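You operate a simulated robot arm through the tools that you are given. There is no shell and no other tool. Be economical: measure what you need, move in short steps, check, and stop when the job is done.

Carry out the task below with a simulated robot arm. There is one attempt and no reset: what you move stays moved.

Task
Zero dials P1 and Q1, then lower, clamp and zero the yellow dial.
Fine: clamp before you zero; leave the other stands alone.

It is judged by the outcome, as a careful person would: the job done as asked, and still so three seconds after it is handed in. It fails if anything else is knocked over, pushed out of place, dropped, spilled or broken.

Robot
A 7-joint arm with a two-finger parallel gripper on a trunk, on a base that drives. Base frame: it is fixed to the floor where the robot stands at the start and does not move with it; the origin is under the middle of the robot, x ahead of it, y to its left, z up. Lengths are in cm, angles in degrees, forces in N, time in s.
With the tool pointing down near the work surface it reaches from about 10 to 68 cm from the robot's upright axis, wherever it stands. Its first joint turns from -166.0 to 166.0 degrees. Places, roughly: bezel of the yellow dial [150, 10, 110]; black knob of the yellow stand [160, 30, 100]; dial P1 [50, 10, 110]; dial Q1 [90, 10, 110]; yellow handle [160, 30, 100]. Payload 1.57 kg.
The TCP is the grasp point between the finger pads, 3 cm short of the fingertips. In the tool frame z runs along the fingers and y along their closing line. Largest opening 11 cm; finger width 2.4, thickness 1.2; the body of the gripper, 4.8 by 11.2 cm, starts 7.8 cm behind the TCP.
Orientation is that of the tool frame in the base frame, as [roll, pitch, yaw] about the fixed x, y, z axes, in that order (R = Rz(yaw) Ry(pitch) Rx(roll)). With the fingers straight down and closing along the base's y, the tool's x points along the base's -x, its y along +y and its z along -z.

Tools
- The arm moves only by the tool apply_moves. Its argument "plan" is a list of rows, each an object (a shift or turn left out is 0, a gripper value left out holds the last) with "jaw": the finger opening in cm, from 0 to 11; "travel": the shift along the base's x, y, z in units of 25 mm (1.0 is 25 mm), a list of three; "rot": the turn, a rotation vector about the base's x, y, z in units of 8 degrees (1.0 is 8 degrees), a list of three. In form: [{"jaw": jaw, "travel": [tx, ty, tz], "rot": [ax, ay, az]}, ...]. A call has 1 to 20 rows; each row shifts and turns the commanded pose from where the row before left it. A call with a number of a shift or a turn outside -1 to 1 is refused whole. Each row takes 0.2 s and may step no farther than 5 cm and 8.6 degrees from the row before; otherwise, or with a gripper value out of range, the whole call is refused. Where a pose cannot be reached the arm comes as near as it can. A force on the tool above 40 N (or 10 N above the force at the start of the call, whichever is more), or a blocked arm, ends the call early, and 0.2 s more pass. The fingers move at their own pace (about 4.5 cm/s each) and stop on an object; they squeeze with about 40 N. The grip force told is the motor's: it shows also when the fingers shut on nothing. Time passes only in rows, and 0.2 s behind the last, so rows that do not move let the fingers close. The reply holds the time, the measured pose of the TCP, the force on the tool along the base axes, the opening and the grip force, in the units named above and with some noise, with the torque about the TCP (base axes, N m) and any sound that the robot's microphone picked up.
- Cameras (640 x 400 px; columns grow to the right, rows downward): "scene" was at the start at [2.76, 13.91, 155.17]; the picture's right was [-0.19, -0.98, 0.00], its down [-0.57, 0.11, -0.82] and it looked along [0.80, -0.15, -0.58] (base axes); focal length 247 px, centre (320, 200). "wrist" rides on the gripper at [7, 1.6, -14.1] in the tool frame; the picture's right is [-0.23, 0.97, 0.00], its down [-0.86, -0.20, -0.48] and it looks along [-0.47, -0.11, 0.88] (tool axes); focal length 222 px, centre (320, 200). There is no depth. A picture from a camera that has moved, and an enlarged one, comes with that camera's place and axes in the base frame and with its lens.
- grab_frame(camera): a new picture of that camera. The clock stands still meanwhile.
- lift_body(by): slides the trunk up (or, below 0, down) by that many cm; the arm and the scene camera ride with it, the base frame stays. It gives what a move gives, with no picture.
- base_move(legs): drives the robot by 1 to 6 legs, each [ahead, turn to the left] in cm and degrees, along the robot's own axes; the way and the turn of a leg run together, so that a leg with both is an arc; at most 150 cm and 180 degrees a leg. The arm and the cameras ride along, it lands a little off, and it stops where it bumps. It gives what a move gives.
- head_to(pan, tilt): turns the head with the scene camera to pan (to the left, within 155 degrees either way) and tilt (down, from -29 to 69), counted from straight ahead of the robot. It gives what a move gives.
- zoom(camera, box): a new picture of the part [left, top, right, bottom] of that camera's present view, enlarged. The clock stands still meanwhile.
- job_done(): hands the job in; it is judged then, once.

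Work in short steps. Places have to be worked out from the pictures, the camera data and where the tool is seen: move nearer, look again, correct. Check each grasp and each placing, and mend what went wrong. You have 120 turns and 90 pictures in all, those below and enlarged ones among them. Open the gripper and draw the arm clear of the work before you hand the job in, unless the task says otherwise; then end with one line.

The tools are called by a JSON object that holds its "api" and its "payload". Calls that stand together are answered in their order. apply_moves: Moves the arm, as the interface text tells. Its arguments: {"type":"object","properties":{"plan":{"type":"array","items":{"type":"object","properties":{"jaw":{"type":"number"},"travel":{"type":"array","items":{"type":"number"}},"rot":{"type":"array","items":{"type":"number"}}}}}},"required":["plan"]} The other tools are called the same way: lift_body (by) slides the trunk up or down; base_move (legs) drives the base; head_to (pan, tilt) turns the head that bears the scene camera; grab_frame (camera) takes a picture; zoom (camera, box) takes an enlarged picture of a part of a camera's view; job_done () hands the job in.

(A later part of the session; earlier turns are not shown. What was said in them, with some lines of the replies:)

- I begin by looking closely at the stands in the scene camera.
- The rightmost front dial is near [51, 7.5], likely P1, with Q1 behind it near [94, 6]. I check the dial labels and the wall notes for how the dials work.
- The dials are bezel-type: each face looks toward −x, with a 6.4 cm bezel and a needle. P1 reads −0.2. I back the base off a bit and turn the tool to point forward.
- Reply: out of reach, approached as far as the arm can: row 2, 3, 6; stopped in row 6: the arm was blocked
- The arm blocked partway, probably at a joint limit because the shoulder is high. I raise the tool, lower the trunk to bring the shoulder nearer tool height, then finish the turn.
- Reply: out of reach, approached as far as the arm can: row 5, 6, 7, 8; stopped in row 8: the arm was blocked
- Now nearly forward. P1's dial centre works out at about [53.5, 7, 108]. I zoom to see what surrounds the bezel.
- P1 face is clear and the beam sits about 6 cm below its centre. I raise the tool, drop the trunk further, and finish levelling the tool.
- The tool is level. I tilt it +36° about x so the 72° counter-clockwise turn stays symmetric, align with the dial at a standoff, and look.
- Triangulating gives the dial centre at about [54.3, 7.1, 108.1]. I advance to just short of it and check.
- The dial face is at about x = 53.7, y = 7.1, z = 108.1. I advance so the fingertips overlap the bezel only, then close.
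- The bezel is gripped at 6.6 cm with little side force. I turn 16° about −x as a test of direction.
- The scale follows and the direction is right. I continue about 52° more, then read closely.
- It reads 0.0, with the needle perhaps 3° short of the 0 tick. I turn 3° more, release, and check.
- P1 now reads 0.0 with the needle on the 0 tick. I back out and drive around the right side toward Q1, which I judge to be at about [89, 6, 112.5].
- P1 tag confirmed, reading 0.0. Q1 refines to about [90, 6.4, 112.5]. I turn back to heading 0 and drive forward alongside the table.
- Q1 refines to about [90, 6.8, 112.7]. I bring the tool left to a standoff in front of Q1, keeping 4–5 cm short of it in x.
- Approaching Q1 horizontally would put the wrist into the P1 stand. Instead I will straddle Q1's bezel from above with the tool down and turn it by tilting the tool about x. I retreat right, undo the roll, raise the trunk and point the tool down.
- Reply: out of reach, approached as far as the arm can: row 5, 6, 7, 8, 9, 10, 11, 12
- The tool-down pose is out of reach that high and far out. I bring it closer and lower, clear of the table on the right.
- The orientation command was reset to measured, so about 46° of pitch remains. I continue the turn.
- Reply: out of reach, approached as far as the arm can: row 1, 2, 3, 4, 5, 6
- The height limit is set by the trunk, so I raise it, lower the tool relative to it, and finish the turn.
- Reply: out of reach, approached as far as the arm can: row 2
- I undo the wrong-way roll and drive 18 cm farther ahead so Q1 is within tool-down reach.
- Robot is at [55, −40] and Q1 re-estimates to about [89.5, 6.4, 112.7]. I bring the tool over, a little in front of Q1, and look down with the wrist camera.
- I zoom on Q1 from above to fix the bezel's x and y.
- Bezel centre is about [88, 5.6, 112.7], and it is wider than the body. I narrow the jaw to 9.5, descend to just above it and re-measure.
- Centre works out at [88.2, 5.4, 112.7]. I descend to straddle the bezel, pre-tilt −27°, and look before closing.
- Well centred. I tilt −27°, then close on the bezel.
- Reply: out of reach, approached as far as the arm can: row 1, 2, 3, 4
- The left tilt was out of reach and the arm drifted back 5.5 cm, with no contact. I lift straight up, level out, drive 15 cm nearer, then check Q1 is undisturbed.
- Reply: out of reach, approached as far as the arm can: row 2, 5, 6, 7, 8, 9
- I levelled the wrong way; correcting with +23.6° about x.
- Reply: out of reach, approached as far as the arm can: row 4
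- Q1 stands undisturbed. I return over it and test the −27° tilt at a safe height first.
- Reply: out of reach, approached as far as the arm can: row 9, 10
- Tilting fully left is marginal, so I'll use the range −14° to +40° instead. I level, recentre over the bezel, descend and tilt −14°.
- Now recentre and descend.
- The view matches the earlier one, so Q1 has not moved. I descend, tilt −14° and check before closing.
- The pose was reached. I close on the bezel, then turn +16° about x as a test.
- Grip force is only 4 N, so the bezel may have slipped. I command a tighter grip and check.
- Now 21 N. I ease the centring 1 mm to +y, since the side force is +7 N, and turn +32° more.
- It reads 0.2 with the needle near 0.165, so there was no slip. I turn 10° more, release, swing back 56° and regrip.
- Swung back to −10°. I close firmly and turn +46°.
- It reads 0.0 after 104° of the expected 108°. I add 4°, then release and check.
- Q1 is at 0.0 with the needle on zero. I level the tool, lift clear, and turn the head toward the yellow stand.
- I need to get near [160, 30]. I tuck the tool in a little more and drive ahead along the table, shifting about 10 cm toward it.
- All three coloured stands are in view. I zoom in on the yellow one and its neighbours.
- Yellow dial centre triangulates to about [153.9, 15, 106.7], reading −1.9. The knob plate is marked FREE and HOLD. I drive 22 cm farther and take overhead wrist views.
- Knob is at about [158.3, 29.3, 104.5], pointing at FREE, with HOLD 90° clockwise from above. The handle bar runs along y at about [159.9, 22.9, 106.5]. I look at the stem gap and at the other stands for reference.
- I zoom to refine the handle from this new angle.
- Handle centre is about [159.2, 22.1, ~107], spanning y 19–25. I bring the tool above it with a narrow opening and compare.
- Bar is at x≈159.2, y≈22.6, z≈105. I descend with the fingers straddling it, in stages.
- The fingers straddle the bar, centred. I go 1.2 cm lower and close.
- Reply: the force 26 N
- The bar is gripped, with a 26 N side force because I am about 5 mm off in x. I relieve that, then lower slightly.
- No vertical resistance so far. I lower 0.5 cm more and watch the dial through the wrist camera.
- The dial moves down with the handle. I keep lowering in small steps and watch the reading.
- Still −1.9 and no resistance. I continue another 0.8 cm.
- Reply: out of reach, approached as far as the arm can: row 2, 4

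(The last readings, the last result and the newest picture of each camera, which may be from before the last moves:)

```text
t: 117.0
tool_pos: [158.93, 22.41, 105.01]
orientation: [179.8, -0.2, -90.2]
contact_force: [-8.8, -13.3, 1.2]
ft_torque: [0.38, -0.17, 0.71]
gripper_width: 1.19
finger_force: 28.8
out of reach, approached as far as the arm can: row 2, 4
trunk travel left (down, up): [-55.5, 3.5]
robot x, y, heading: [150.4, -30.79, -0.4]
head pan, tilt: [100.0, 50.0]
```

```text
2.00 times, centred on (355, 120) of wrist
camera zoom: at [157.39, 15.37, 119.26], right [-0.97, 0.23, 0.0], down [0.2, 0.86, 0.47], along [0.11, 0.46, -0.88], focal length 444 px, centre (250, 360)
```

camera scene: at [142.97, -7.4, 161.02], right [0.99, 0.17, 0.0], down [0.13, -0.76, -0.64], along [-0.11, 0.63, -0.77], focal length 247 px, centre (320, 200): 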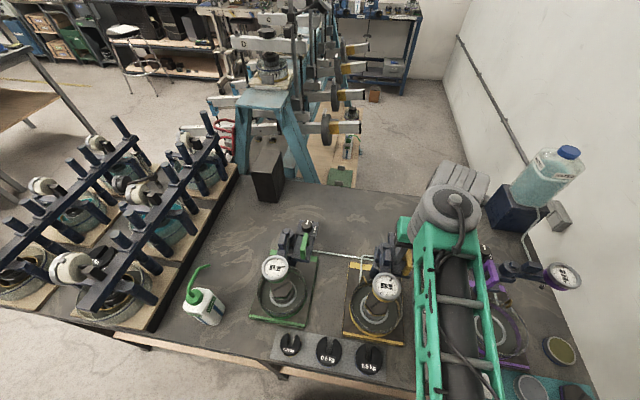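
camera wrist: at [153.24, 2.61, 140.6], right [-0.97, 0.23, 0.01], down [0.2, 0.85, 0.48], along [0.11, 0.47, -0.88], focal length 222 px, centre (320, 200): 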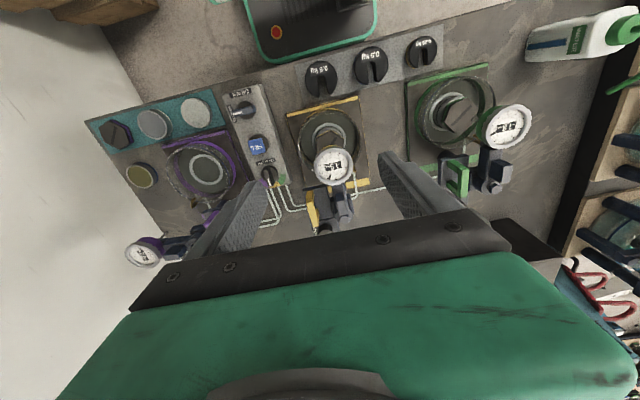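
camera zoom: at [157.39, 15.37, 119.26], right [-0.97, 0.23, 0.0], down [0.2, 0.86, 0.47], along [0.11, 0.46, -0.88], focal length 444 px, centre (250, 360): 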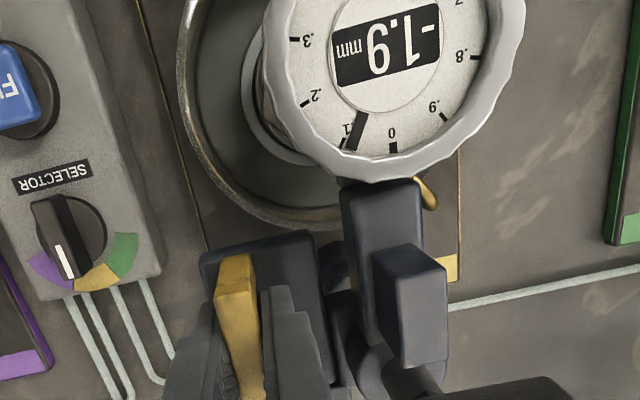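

The arm is at its low limit with the trunk this high, so I lower using the trunk itself in small steps.

{"api": "lift_body", "payload": {"by": -0.6}}

{"api": "lift_body", "payload": {"by": -0.4}}

{"api": "zoom", "payload": {"camera": "wrist", "box": [230, 20, 480, 220]}}

```text
t: 117.5
tool_pos: [158.88, 22.32, 104.3]
orientation: [179.9, -0.4, -90.2]
contact_force: [-8.7, -14.3, -2.7]
ft_torque: [0.8, -0.1, 0.72]
gripper_width: 1.2
finger_force: 28.7
trunk travel left (down, up): [-54.9, 4.1]
robot x, y, heading: [149.73, -30.69, -0.1]
head pan, tilt: [100.0, 50.0]
```

```text
t: 118.0
tool_pos: [158.93, 22.41, 104.03]
orientation: [179.8, -0.2, -90.3]
contact_force: [-8.5, -13.0, -1.0]
ft_torque: [0.86, -0.1, 0.69]
gripper_width: 1.19
finger_force: 29.4
trunk travel left (down, up): [-54.5, 4.5]
robot x, y, heading: [149.79, -30.85, -0.3]
head pan, tilt: [100.0, 50.0]
```

```text
2.00 times, centred on (355, 120) of wrist
camera zoom: at [157.39, 15.37, 118.27], right [-0.97, 0.23, 0.0], down [0.2, 0.86, 0.47], along [0.11, 0.46, -0.88], focal length 444 px, centre (250, 360)
```

zoom: 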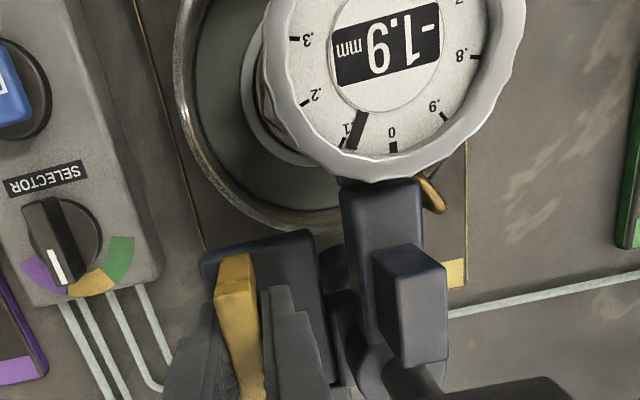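

Lowered 2.9 cm so far with no contact. I ease the side loads and continue down.

{"api": "apply_moves", "payload": {"plan": [{"travel": [-0.05, -0.08, 0]}, {}]}}

{"api": "lift_body", "payload": {"by": -0.5}}

{"api": "zoom", "payload": {"camera": "scene", "box": [330, 230, 430, 350]}}

```text
t: 118.6
tool_pos: [158.87, 22.43, 104.03]
orientation: [179.8, -0.3, -90.2]
contact_force: [-1.9, 2.8, -2.5]
ft_torque: [0.78, -0.08, 0.73]
gripper_width: 1.2
finger_force: 29.2
trunk travel left (down, up): [-54.5, 4.5]
robot x, y, heading: [150.23, -30.45, -0.3]
head pan, tilt: [100.0, 50.0]
```

```text
t: 119.2
tool_pos: [158.91, 22.46, 103.44]
orientation: [179.7, -0.3, -90.2]
contact_force: [-0.2, 4.7, -0.5]
ft_torque: [0.87, -0.06, 0.71]
gripper_width: 1.2
finger_force: 29.0
trunk travel left (down, up): [-54.0, 5.0]
robot x, y, heading: [149.71, -30.57, -0.1]
head pan, tilt: [100.0, 50.0]
```

```text
3.33 times, centred on (380, 290) of scene
camera zoom: at [142.98, -7.38, 159.51], right [0.99, 0.17, 0.0], down [0.13, -0.76, -0.64], along [-0.11, 0.63, -0.77], focal length 825 px, centre (120, -100)
```

zoom: 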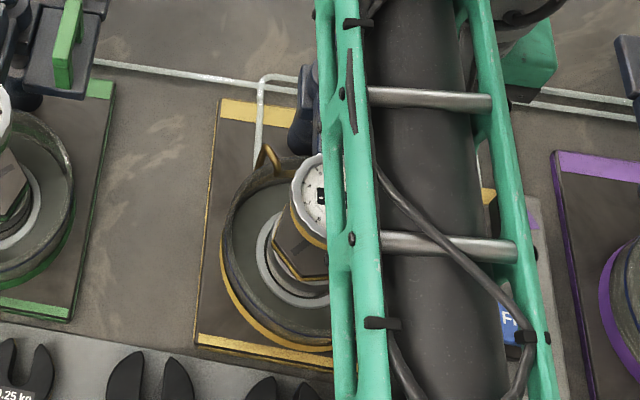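

The dial is visibly closer to the specimen cap. I continue 0.4 cm at a time.

{"api": "lift_body", "payload": {"by": -0.4}}

{"api": "zoom", "payload": {"camera": "wrist", "box": [270, 0, 480, 150]}}

```text
t: 119.7
tool_pos: [158.87, 22.63, 103.11]
orientation: [179.9, -0.4, -90.3]
contact_force: [1.2, 5.2, -0.3]
ft_torque: [0.88, -0.05, 0.69]
gripper_width: 1.19
finger_force: 29.1
trunk travel left (down, up): [-53.6, 5.4]
robot x, y, heading: [150.26, -30.67, -0.4]
head pan, tilt: [100.0, 50.0]
```

```text
2.67 times, centred on (375, 75) of wrist
camera zoom: at [157.39, 15.4, 117.33], right [-0.97, 0.23, 0.0], down [0.21, 0.86, 0.47], along [0.11, 0.46, -0.88], focal length 592 px, centre (173, 533)
```

zoom: 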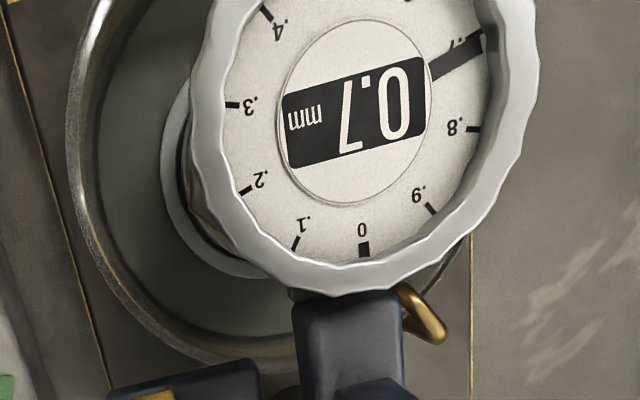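

The plunger has made contact: the reading rose from −1.9 to +0.7, about 2.6 mm of travel. I open the fingers and check whether the arm stays put.

{"api": "apply_moves", "payload": {"plan": [{"jaw": 3}, {"jaw": 4}, {"jaw": 4}, {}]}}

{"api": "zoom", "payload": {"camera": "wrist", "box": [230, 0, 480, 200]}}

```text
t: 120.7
tool_pos: [158.92, 22.27, 103.22]
orientation: [179.6, -0.3, -90.1]
contact_force: [-0.6, 0.5, -0.5]
ft_torque: [-0.04, 0.0, 0.02]
gripper_width: 4.01
finger_force: 0.0
trunk travel left (down, up): [-53.6, 5.4]
robot x, y, heading: [149.96, -30.52, -0.5]
head pan, tilt: [100.0, 50.0]
```

```text
2.00 times, centred on (355, 100) of wrist
camera zoom: at [157.35, 15.35, 117.37], right [-0.97, 0.23, 0.0], down [0.21, 0.86, 0.47], along [0.11, 0.46, -0.88], focal length 444 px, centre (250, 400)
```

zoom: 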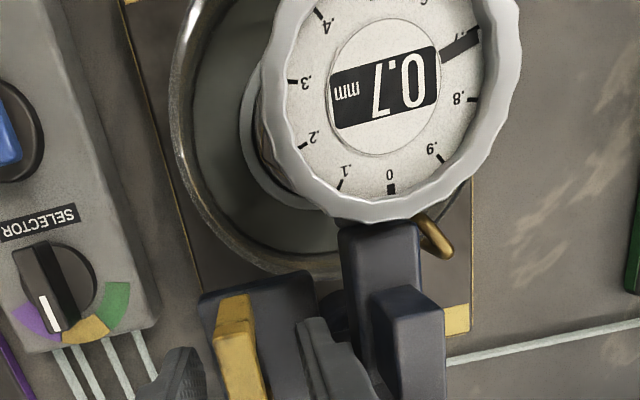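

It holds at 0.7 unaided. I rise off the handle, lower the trunk to gain low reach, move over the knob and look.

{"api": "apply_moves", "payload": {"plan": [{"travel": [0, 0, 1]}, {"travel": [0, 0, 1]}, {"travel": [0, 0, 1]}, {"travel": [0, 0, 1]}, {"travel": [0, 0, 1], "jaw": 7}, {"travel": [0, 0.7, 0]}, {"travel": [-0.1, 1, 0]}, {"travel": [-0.1, 1, 0]}]}}

{"api": "lift_body", "payload": {"by": -6}}

{"api": "zoom", "payload": {"camera": "wrist", "box": [200, 40, 480, 240]}}

```text
t: 122.5
tool_pos: [158.36, 29.24, 115.4]
orientation: [179.7, -0.4, -90.2]
contact_force: [-0.5, 0.1, 0.4]
ft_torque: [-0.01, -0.02, -0.02]
gripper_width: 6.99
finger_force: 0.0
trunk travel left (down, up): [-53.6, 5.4]
robot x, y, heading: [150.06, -30.69, -0.4]
head pan, tilt: [100.0, 50.0]
```

```text
t: 123.5
tool_pos: [158.26, 29.07, 109.56]
orientation: [179.6, -0.3, -90.2]
contact_force: [0.0, 0.0, 0.1]
ft_torque: [-0.01, -0.01, 0.01]
gripper_width: 6.99
finger_force: 0.1
trunk travel left (down, up): [-47.6, 11.4]
robot x, y, heading: [149.96, -30.42, -0.4]
head pan, tilt: [100.0, 50.0]
```

```text
2.00 times, centred on (340, 140) of wrist
camera zoom: at [156.72, 22.05, 123.84], right [-0.97, 0.23, 0.0], down [0.21, 0.86, 0.47], along [0.11, 0.46, -0.88], focal length 444 px, centre (280, 320)
```

zoom: 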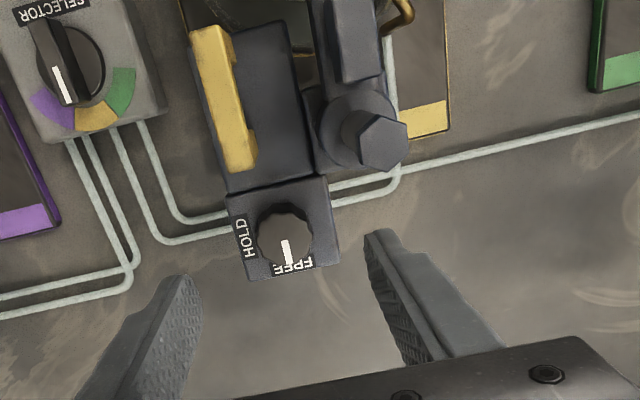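

The knob is at [158.1, 29.3], 3 cm across, pointing at FREE with HOLD to the +x side. I descend with the jaw at 5.

{"api": "apply_moves", "payload": {"plan": [{"travel": [-0.03, 0.06, -0.8], "jaw": 5}, {"travel": [0, 0, -0.8]}, {"travel": [0, 0, -0.8]}, {"travel": [0, 0, -0.3]}, {}]}}

{"api": "zoom", "payload": {"camera": "wrist", "box": [200, 40, 480, 240]}}

```text
t: 124.7
tool_pos: [158.18, 29.29, 102.78]
orientation: [179.8, -0.3, -90.2]
contact_force: [-0.6, -0.8, 1.8]
ft_torque: [-0.02, -0.06, -0.01]
gripper_width: 5.02
finger_force: 0.0
trunk travel left (down, up): [-47.6, 11.4]
robot x, y, heading: [150.27, -30.51, -0.3]
head pan, tilt: [100.0, 50.0]
```

```text
2.00 times, centred on (340, 140) of wrist
camera zoom: at [156.66, 22.24, 117.13], right [-0.97, 0.23, 0.0], down [0.2, 0.86, 0.47], along [0.11, 0.46, -0.88], focal length 444 px, centre (280, 320)
```

zoom: 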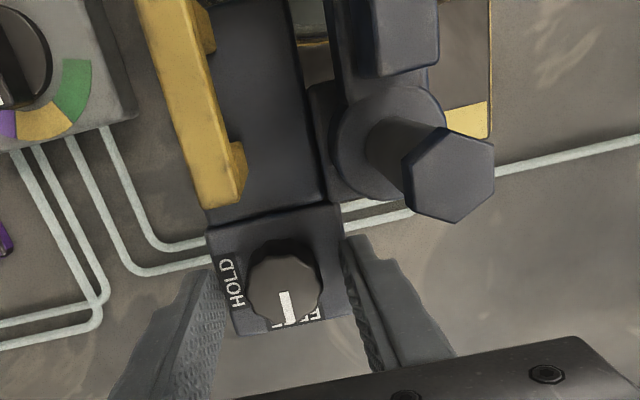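

Centred on the knob. I go 0.5 cm lower and close.

{"api": "apply_moves", "payload": {"plan": [{"travel": [0, 0, -0.2]}, {"jaw": 0}, {"jaw": 0}, {"jaw": 0}, {"jaw": 0}]}}

```text
t: 125.9
tool_pos: [158.02, 29.37, 102.41]
orientation: [179.7, -0.4, -90.2]
contact_force: [-5.9, -1.4, -0.1]
ft_torque: [-0.01, -0.03, 0.01]
gripper_width: 2.97
finger_force: 39.2
trunk travel left (down, up): [-47.6, 11.4]
robot x, y, heading: [149.82, -30.13, -0.3]
head pan, tilt: [100.0, 50.0]
```

Gripped at 2.97 cm. I turn −45° about z as a first half.

{"api": "apply_moves", "payload": {"plan": [{"rot": [0, 0, -0.7]}, {"rot": [0, 0, -0.7]}, {"rot": [0, 0, -0.7]}, {"rot": [0, 0, -0.7]}, {"rot": [0, 0, -0.7]}, {"rot": [0, 0, -0.7]}, {"rot": [0, 0, -0.7]}, {"rot": [0, 0, -0.7]}, {}]}}

{"api": "zoom", "payload": {"camera": "wrist", "box": [200, 40, 480, 240]}}

```text
t: 127.9
tool_pos: [158.13, 29.27, 102.38]
orientation: [179.8, -0.4, -135.0]
contact_force: [-10.3, 0.2, 1.9]
ft_torque: [-0.24, 0.2, -0.03]
gripper_width: 2.97
finger_force: 39.2
trunk travel left (down, up): [-47.6, 11.4]
robot x, y, heading: [149.92, -30.48, -0.2]
head pan, tilt: [100.0, 50.0]
```

```text
2.00 times, centred on (340, 140) of wrist
camera zoom: at [152.14, 25.32, 116.59], right [-0.53, 0.85, 0.0], down [0.75, 0.46, 0.47], along [0.4, 0.25, -0.88], focal length 444 px, centre (280, 320)
```

zoom: 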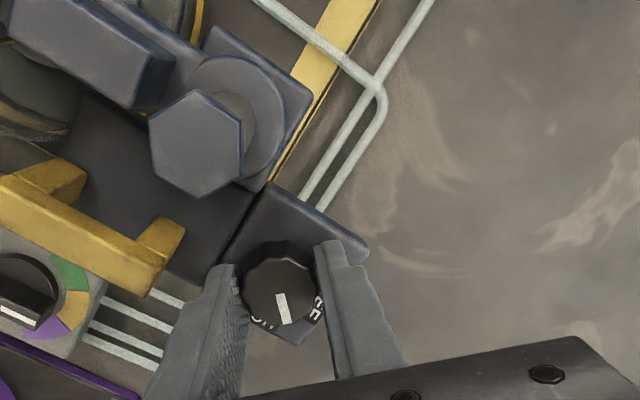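

The pointer is halfway between FREE and HOLD and the fingers are clear of the handle. I turn the remaining 45°.

{"api": "apply_moves", "payload": {"plan": [{"travel": [-0.06, 0, 0], "rot": [0, 0, -0.7]}, {"rot": [0, 0, -0.7]}, {"rot": [0, 0, -0.7]}, {"rot": [0, 0, -0.7]}, {"rot": [0, 0, -0.7]}, {"rot": [0, 0, -0.7]}, {"rot": [0, 0, -0.7]}, {"rot": [0, 0, -0.7]}, {}]}}

{"api": "zoom", "payload": {"camera": "wrist", "box": [200, 40, 480, 240]}}

```text
t: 129.9
tool_pos: [158.02, 29.21, 102.3]
orientation: [179.7, -0.3, 180.0]
contact_force: [4.7, -8.8, -1.8]
ft_torque: [-0.49, -0.07, 0.0]
gripper_width: 2.94
finger_force: 38.6
trunk travel left (down, up): [-47.6, 11.4]
robot x, y, heading: [149.73, -30.27, -0.5]
head pan, tilt: [100.0, 50.0]
```

```text
2.00 times, centred on (340, 140) of wrist
camera zoom: at [151.27, 30.58, 116.6], right [0.23, 0.97, 0.0], down [0.86, -0.2, 0.47], along [0.46, -0.1, -0.88], focal length 444 px, centre (280, 320)
```

zoom: 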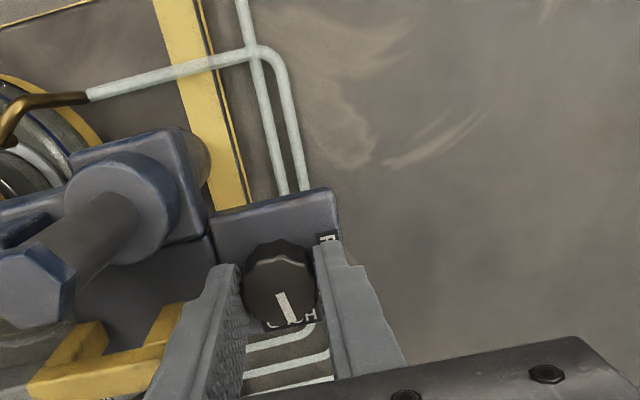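

The pointer is on HOLD. I open just slightly, because the handle is close, rise straight up and check.

{"api": "apply_moves", "payload": {"plan": [{"jaw": 4}, {"jaw": 4}, {"travel": [0, 0, 0.8]}, {"travel": [0, 0, 0.8]}, {"travel": [0, 0, 0.8]}, {"travel": [0, 0, 0.8]}, {"travel": [0, 0, 0.8]}]}}

{"api": "zoom", "payload": {"camera": "wrist", "box": [180, 40, 430, 240]}}

```text
t: 131.5
tool_pos: [157.95, 29.36, 112.25]
orientation: [179.7, -0.3, -179.8]
contact_force: [-0.4, -0.2, -0.2]
ft_torque: [-0.01, -0.04, 0.0]
gripper_width: 4.01
finger_force: 0.1
trunk travel left (down, up): [-47.6, 11.4]
robot x, y, heading: [149.9, -30.44, -0.4]
head pan, tilt: [100.0, 50.0]
```

```text
2.00 times, centred on (305, 140) of wrist
camera zoom: at [151.07, 30.69, 126.56], right [0.22, 0.97, 0.0], down [0.86, -0.2, 0.47], along [0.46, -0.1, -0.88], focal length 444 px, centre (350, 320)
```

zoom: 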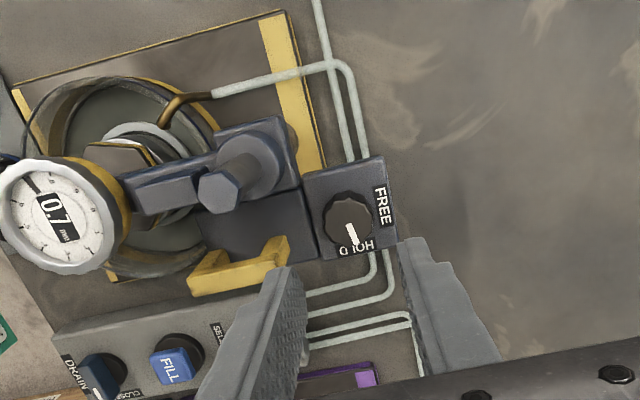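

The knob is on HOLD and the dial still shows 0.7. To zero it, the bezel must turn clockwise from above by 252°, in three turns. I move above the dial and rotate the tool for the first grip.

{"api": "apply_moves", "payload": {"plan": [{"travel": [0, 0, 0.8], "jaw": 9.5}, {"travel": [-0.27, -1, 0], "rot": [0, 0, 1]}, {"travel": [-0.27, -1, 0], "rot": [0, 0, 1]}, {"travel": [-0.27, -1, 0], "rot": [0, 0, 1]}, {"travel": [-0.27, -1, 0], "rot": [0, 0, 1]}, {"travel": [-0.27, -1, 0], "rot": [0, 0, 1]}, {"travel": [-0.27, -0.74, 0], "rot": [0, 0, 1]}, {"rot": [0, 0, 1]}, {"rot": [0, 0, 1]}, {"rot": [0, 0, 1]}, {"rot": [0, 0, 1]}, {"rot": [0, 0, 1]}, {"rot": [0, 0, 1]}, {"rot": [0, 0, 1]}, {"rot": [0, 0, 1]}, {"rot": [0, 0, 1]}, {"rot": [0, 0, 1]}, {"rot": [0, 0, 0.25]}, {}]}}

{"api": "grab_frame", "payload": {"camera": "wrist"}}

```text
t: 135.5
tool_pos: [154.01, 14.85, 114.26]
orientation: [179.7, -0.3, -49.8]
contact_force: [0.7, 0.2, -0.5]
ft_torque: [0.01, 0.0, 0.02]
gripper_width: 9.49
finger_force: 0.0
trunk travel left (down, up): [-47.6, 11.4]
robot x, y, heading: [150.1, -30.57, -0.2]
head pan, tilt: [100.0, 50.0]
```

```text
14 pictures are left
camera wrist: at [157.27, 8.46, 128.55], right [-0.89, -0.46, 0.0], down [-0.4, 0.79, 0.47], along [-0.22, 0.42, -0.88], focal length 222 px, centre (320, 200)
```

wrist: 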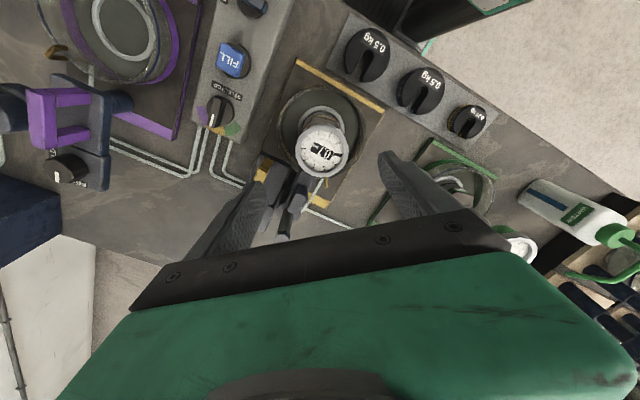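

The far finger would come near the handle from here, so I'll work from 102° down to 39° instead, in four turns of 63°. I rotate back 28°, recentre, descend to just above the dial and look.

{"api": "apply_moves", "payload": {"plan": [{"travel": [-0.06, -0.02, 0], "rot": [0, 0, -1]}, {"rot": [0, 0, -1], "jaw": 9}, {"rot": [0, 0, -1]}, {"rot": [0, 0, -0.5]}, {"travel": [0, 0, -0.9]}, {"travel": [0, 0, -0.9]}, {"travel": [0, 0, -0.7]}, {}]}}

{"api": "zoom", "payload": {"camera": "wrist", "box": [180, 60, 460, 260]}}

```text
t: 137.3
tool_pos: [153.81, 14.87, 108.02]
orientation: [179.6, -0.3, -77.8]
contact_force: [0.0, -0.5, 0.3]
ft_torque: [0.02, 0.0, -0.06]
gripper_width: 9.01
finger_force: 0.1
trunk travel left (down, up): [-47.6, 11.4]
robot x, y, heading: [149.81, -30.75, -0.2]
head pan, tilt: [100.0, 50.0]
```

```text
2.00 times, centred on (320, 160) of wrist
camera zoom: at [153.85, 7.56, 122.29], right [-1.0, 0.02, 0.0], down [0.02, 0.88, 0.47], along [0.01, 0.47, -0.88], focal length 444 px, centre (320, 280)
```

zoom: 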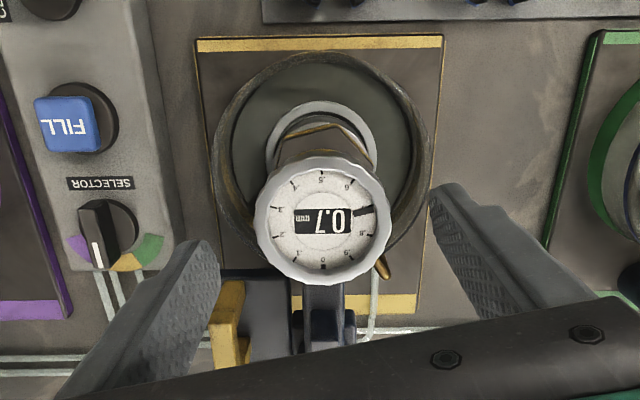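

Centred at [153.9, 14.85]. I descend so the tips just pass the bezel, then close.

{"api": "apply_moves", "payload": {"plan": [{"travel": [0.02, 0, -0.6]}, {"travel": [0, 0, -0.6]}, {}, {"jaw": 3}, {"jaw": 3}, {"jaw": 3}, {"jaw": 3}]}}

{"api": "zoom", "payload": {"camera": "wrist", "box": [180, 60, 460, 260]}}

```text
t: 138.9
tool_pos: [153.79, 14.87, 105.04]
orientation: [179.9, -0.3, -77.7]
contact_force: [-17.9, -1.7, -1.8]
ft_torque: [0.04, 0.32, 0.02]
gripper_width: 5.84
finger_force: 32.7
trunk travel left (down, up): [-47.6, 11.4]
robot x, y, heading: [149.86, -30.56, -0.0]
head pan, tilt: [100.0, 50.0]
```

```text
2.00 times, centred on (320, 160) of wrist
camera zoom: at [153.71, 7.6, 119.26], right [-1.0, 0.02, 0.0], down [0.01, 0.88, 0.47], along [0.01, 0.47, -0.88], focal length 444 px, centre (320, 280)
```

zoom: 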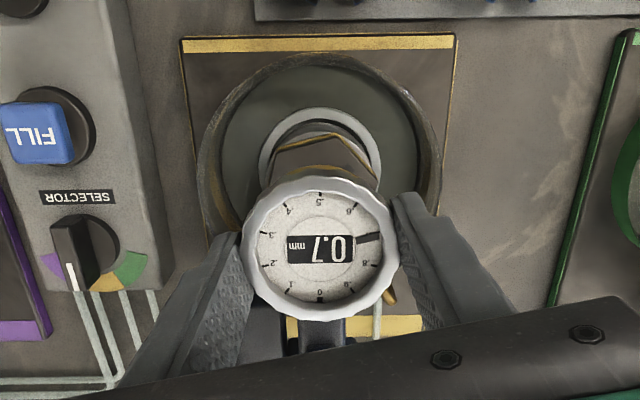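

Gripped at 5.84 cm with an 18 N side force. I shift 3 mm in −x to relieve it and turn −16° to test.

{"api": "apply_moves", "payload": {"plan": [{"travel": [-0.06, 0, 0]}, {"travel": [-0.06, 0, 0]}, {"rot": [0, 0, -0.5]}, {"rot": [0, 0, -0.5]}, {"rot": [0, 0, -0.5]}, {"rot": [0, 0, -0.5]}, {}]}}

{"api": "zoom", "payload": {"camera": "wrist", "box": [180, 60, 460, 260]}}

```text
t: 140.5
tool_pos: [153.7, 14.88, 104.97]
orientation: [179.7, -0.3, -93.9]
contact_force: [10.5, -6.9, -9.1]
ft_torque: [-0.65, -0.25, 0.03]
gripper_width: 5.81
finger_force: 44.9
trunk travel left (down, up): [-47.6, 11.4]
robot x, y, heading: [150.21, -30.8, -0.3]
head pan, tilt: [100.0, 50.0]
```

```text
2.00 times, centred on (320, 160) of wrist
camera zoom: at [151.75, 7.94, 119.27], right [-0.96, 0.29, 0.0], down [0.26, 0.84, 0.47], along [0.13, 0.45, -0.88], focal length 444 px, centre (320, 280)
```

zoom: 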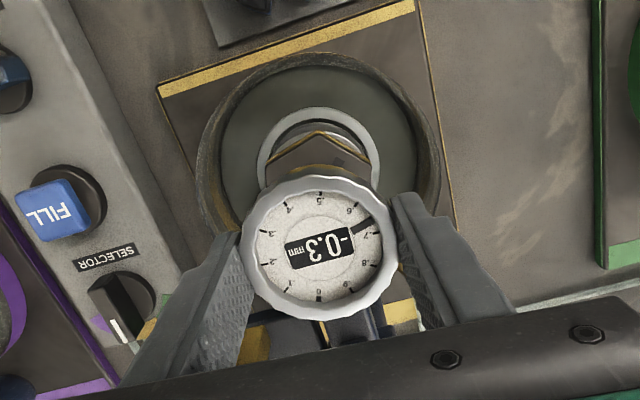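

The scale turned correctly, but the counter now shows −0.3: the display takes the nearest revolution. So the short way to zero is counter-clockwise, about 124°. I turn +16° back, release, swing back 60° and regrip.

{"api": "apply_moves", "payload": {"plan": [{"rot": [0, 0, 0.5]}, {"rot": [0, 0, 0.5]}, {"rot": [0, 0, 0.5]}, {"rot": [0, 0, 0.5]}, {}, {"jaw": 8.5}, {"jaw": 8.5}, {"jaw": 8.5}, {"rot": [0, 0, -1]}, {"rot": [0, 0, -1]}, {"rot": [0, 0, -1]}, {"rot": [0, 0, -1]}, {"rot": [0, 0, -1]}, {"rot": [0, 0, -1]}, {"rot": [0, 0, -1]}, {"rot": [0, 0, -0.5]}, {}]}}

{"api": "zoom", "payload": {"camera": "wrist", "box": [180, 60, 460, 260]}}

```text
t: 144.1
tool_pos: [153.54, 14.75, 104.96]
orientation: [179.6, -0.3, -137.9]
contact_force: [0.5, -0.7, 0.3]
ft_torque: [-0.02, 0.01, 0.0]
gripper_width: 8.5
finger_force: 0.1
trunk travel left (down, up): [-47.6, 11.4]
robot x, y, heading: [149.92, -30.71, -0.3]
head pan, tilt: [100.0, 50.0]
```

```text
2.00 times, centred on (320, 160) of wrist
camera zoom: at [147.46, 11.23, 119.32], right [-0.48, 0.87, 0.0], down [0.77, 0.43, 0.47], along [0.41, 0.23, -0.88], focal length 444 px, centre (320, 280)
```

zoom: 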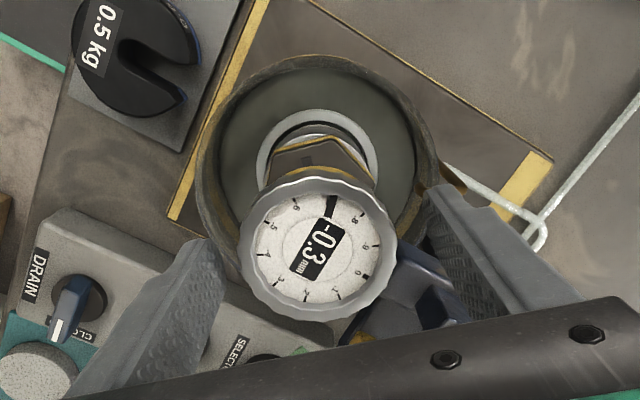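

Confirmed: −0.3 at the original bezel position. I grip and turn +60°.

{"api": "apply_moves", "payload": {"plan": [{"jaw": 3}, {"jaw": 3}, {"jaw": 3}, {"jaw": 3}, {"rot": [0, 0, 0.75]}, {"rot": [0, 0, 0.75]}, {"rot": [0, 0, 0.75]}, {"rot": [0, 0, 0.75]}, {"rot": [0, 0, 0.75]}, {"rot": [0, 0, 0.75]}, {"rot": [0, 0, 0.75]}, {"rot": [0, 0, 0.75]}, {"rot": [0, 0, 0.75]}, {"rot": [0, 0, 0.75]}, {}]}}

{"api": "zoom", "payload": {"camera": "wrist", "box": [180, 60, 460, 260]}}

```text
t: 147.3
tool_pos: [153.57, 14.81, 105.01]
orientation: [179.7, -0.5, -77.7]
contact_force: [4.3, -12.3, -3.2]
ft_torque: [-0.97, -0.16, 0.03]
gripper_width: 5.79
finger_force: 44.6
trunk travel left (down, up): [-47.6, 11.4]
robot x, y, heading: [149.91, -30.64, -0.4]
head pan, tilt: [100.0, 50.0]
```

```text
2.00 times, centred on (320, 160) of wrist
camera zoom: at [153.59, 7.56, 119.32], right [-1.0, 0.02, 0.0], down [0.02, 0.88, 0.47], along [0.0, 0.47, -0.88], focal length 444 px, centre (320, 280)
```

zoom: 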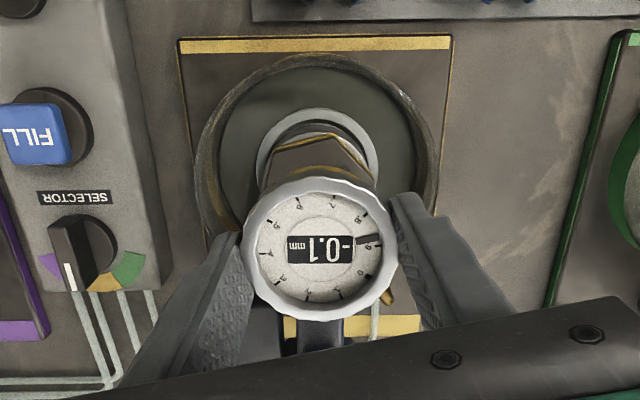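

It reads −0.1, with about 48° to go. I regrip and turn +46°.

{"api": "apply_moves", "payload": {"plan": [{"jaw": 8.5}, {"jaw": 8.5}, {"jaw": 8.5}, {"rot": [0, 0, -1]}, {"rot": [0, 0, -1]}, {"rot": [0, 0, -1]}, {"rot": [0, 0, -1]}, {"rot": [0, 0, -1]}, {"rot": [0, 0, -1]}, {"rot": [0, 0, -0.75]}, {}, {"jaw": 3}, {"jaw": 3}, {"jaw": 3}, {"jaw": 3}]}}

{"api": "apply_moves", "payload": {"plan": [{"rot": [0, 0, 0.75]}, {"rot": [0, 0, 0.75]}, {"rot": [0, 0, 0.75]}, {"rot": [0, 0, 0.75]}, {"rot": [0, 0, 0.75]}, {"rot": [0, 0, 0.75]}, {"rot": [0, 0, 0.75]}, {"rot": [0, 0, 0.5]}, {}]}}

{"api": "zoom", "payload": {"camera": "wrist", "box": [270, 110, 390, 210]}}

```text
t: 150.5
tool_pos: [153.57, 14.84, 105.05]
orientation: [179.7, -0.4, -131.8]
contact_force: [4.4, -3.5, 0.0]
ft_torque: [-0.2, -0.2, -0.02]
gripper_width: 5.9
finger_force: 35.7
trunk travel left (down, up): [-47.6, 11.4]
robot x, y, heading: [150.16, -30.55, -0.2]
head pan, tilt: [100.0, 50.0]
```

```text
t: 152.5
tool_pos: [153.5, 14.93, 105.13]
orientation: [179.9, -0.2, -85.8]
contact_force: [-3.6, -7.8, 0.5]
ft_torque: [0.22, 0.07, 0.0]
gripper_width: 5.87
finger_force: 45.4
trunk travel left (down, up): [-47.6, 11.4]
robot x, y, heading: [150.37, -30.56, -0.2]
head pan, tilt: [100.0, 50.0]
```

```text
4.00 times, centred on (330, 160) of wrist
camera zoom: at [152.57, 7.68, 119.34], right [-0.99, 0.15, 0.0], down [0.14, 0.87, 0.47], along [0.07, 0.47, -0.88], focal length 888 px, centre (280, 360)
```

zoom: 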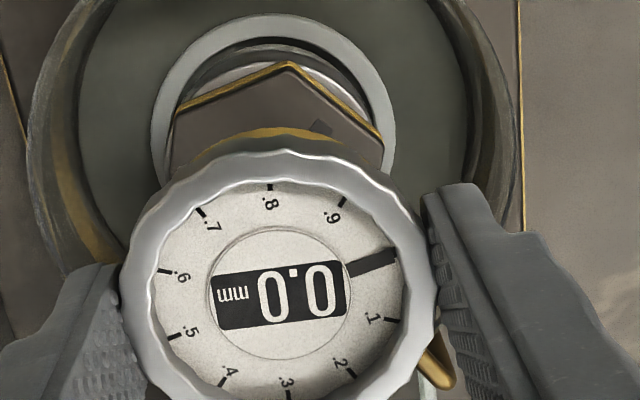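

It reads 0.0, about 2° past. I trim −2°, release, rise and verify.

{"api": "apply_moves", "payload": {"plan": [{"rot": [0, 0, -0.28]}, {}, {"jaw": 8.5}, {"jaw": 8.5}, {"jaw": 8.5}, {"travel": [0, 0, 0.8]}, {"travel": [0, 0, 0.8]}, {"travel": [0, 0, 0.8]}, {}]}}

{"api": "zoom", "payload": {"camera": "wrist", "box": [230, 100, 430, 240]}}

```text
t: 154.5
tool_pos: [153.34, 14.87, 111.04]
orientation: [179.7, -0.5, -88.0]
contact_force: [-0.6, 1.0, 1.5]
ft_torque: [0.0, 0.01, 0.02]
gripper_width: 8.5
finger_force: 0.0
trunk travel left (down, up): [-47.6, 11.4]
robot x, y, heading: [150.14, -30.66, -0.3]
head pan, tilt: [100.0, 50.0]
```

```text
2.86 times, centred on (330, 170) of wrist
camera zoom: at [152.24, 7.74, 125.32], right [-0.98, 0.19, 0.0], down [0.17, 0.86, 0.47], along [0.09, 0.46, -0.88], focal length 635 px, centre (291, 286)
```

zoom: 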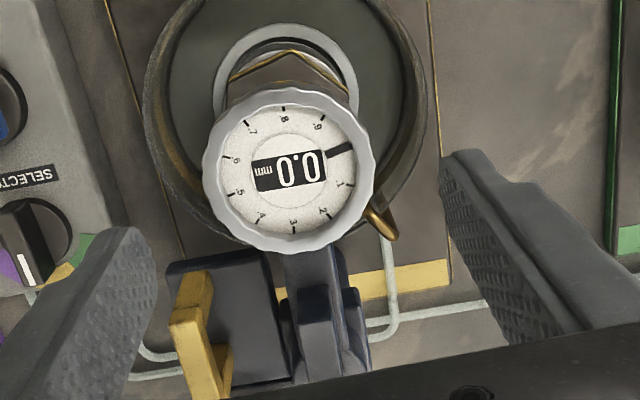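

The yellow dial reads 0.0, clamped. I draw the arm up and clear to the right, then do a final check over the table.

{"api": "apply_moves", "payload": {"plan": [{"travel": [0, 0, 1]}, {"travel": [0, 0, 1]}, {"travel": [0, 0, 1]}, {"travel": [0, -1, 0]}, {"travel": [0, -1, 0]}, {"travel": [0, -1, 0]}, {"travel": [0.5, -1, 0]}, {"travel": [0.5, -1, 0]}, {"travel": [0.5, -1, 0]}, {"travel": [0.5, -1, 0]}, {"travel": [0.5, -1, 0]}, {"travel": [0.5, -1, 0]}, {"travel": [0.5, -1, 0], "jaw": 11}]}}

{"api": "head_to", "payload": {"pan": 105, "tilt": 42}}

{"api": "grab_frame", "payload": {"camera": "scene"}}

{"api": "zoom", "payload": {"camera": "scene", "box": [220, 180, 480, 380]}}

```text
t: 157.3
tool_pos: [162.49, -10.34, 118.58]
orientation: [179.7, -0.2, -88.1]
contact_force: [-0.6, 0.4, 0.0]
ft_torque: [0.0, 0.05, 0.01]
gripper_width: 10.99
finger_force: 0.0
trunk travel left (down, up): [-47.6, 11.4]
robot x, y, heading: [149.64, -30.62, -0.6]
head pan, tilt: [100.0, 50.0]
```

```text
t: 158.0
tool_pos: [162.34, -10.24, 118.6]
orientation: [179.7, -0.3, -88.1]
contact_force: [-0.4, 0.1, 0.7]
ft_torque: [0.01, 0.01, -0.02]
gripper_width: 10.99
finger_force: 0.1
trunk travel left (down, up): [-47.6, 11.4]
robot x, y, heading: [149.94, -30.45, -0.4]
head pan, tilt: [105.0, 42.0]
```

```text
6 pictures are left
camera scene: at [142.15, -6.99, 154.24], right [0.97, 0.25, 0.0], down [0.17, -0.65, -0.74], along [-0.19, 0.72, -0.67], focal length 247 px, centre (320, 200)
```

scene: 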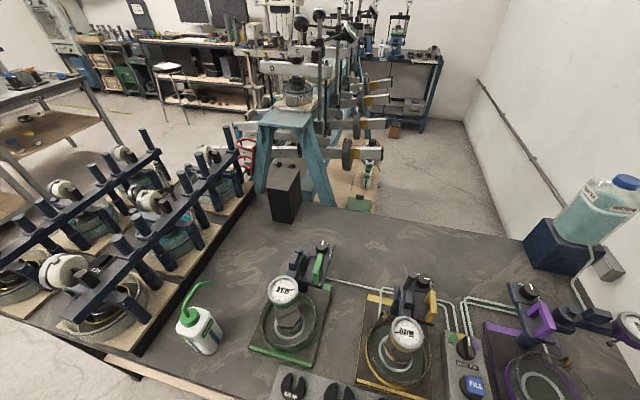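

```text
2.00 times, centred on (350, 280) of scene
camera zoom: at [142.15, -6.99, 154.24], right [0.97, 0.25, 0.0], down [0.17, -0.65, -0.74], along [-0.19, 0.72, -0.67], focal length 495 px, centre (260, 40)
```

zoom: 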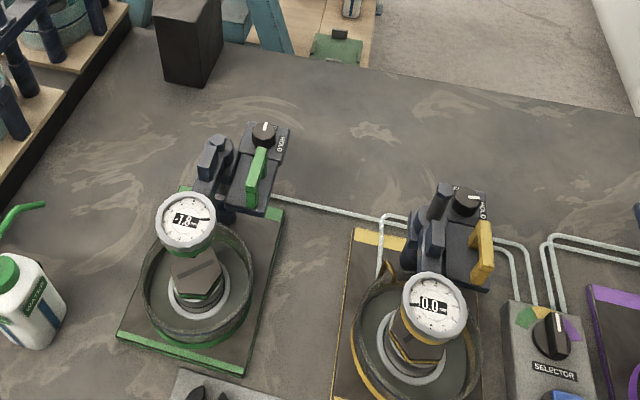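

Everything is in place: yellow is at 0.0 on HOLD, green is untouched at −1.8, and the arm is clear and open. I hand the job in.

{"api": "job_done", "payload": {}}

```text
The job is handed in.
```

P1 and Q1 are zeroed. The yellow dial was lowered until its plunger touched the specimen, clamped on HOLD, then zeroed, and it still read 0.0 at hand-in. The other stands were left alone.
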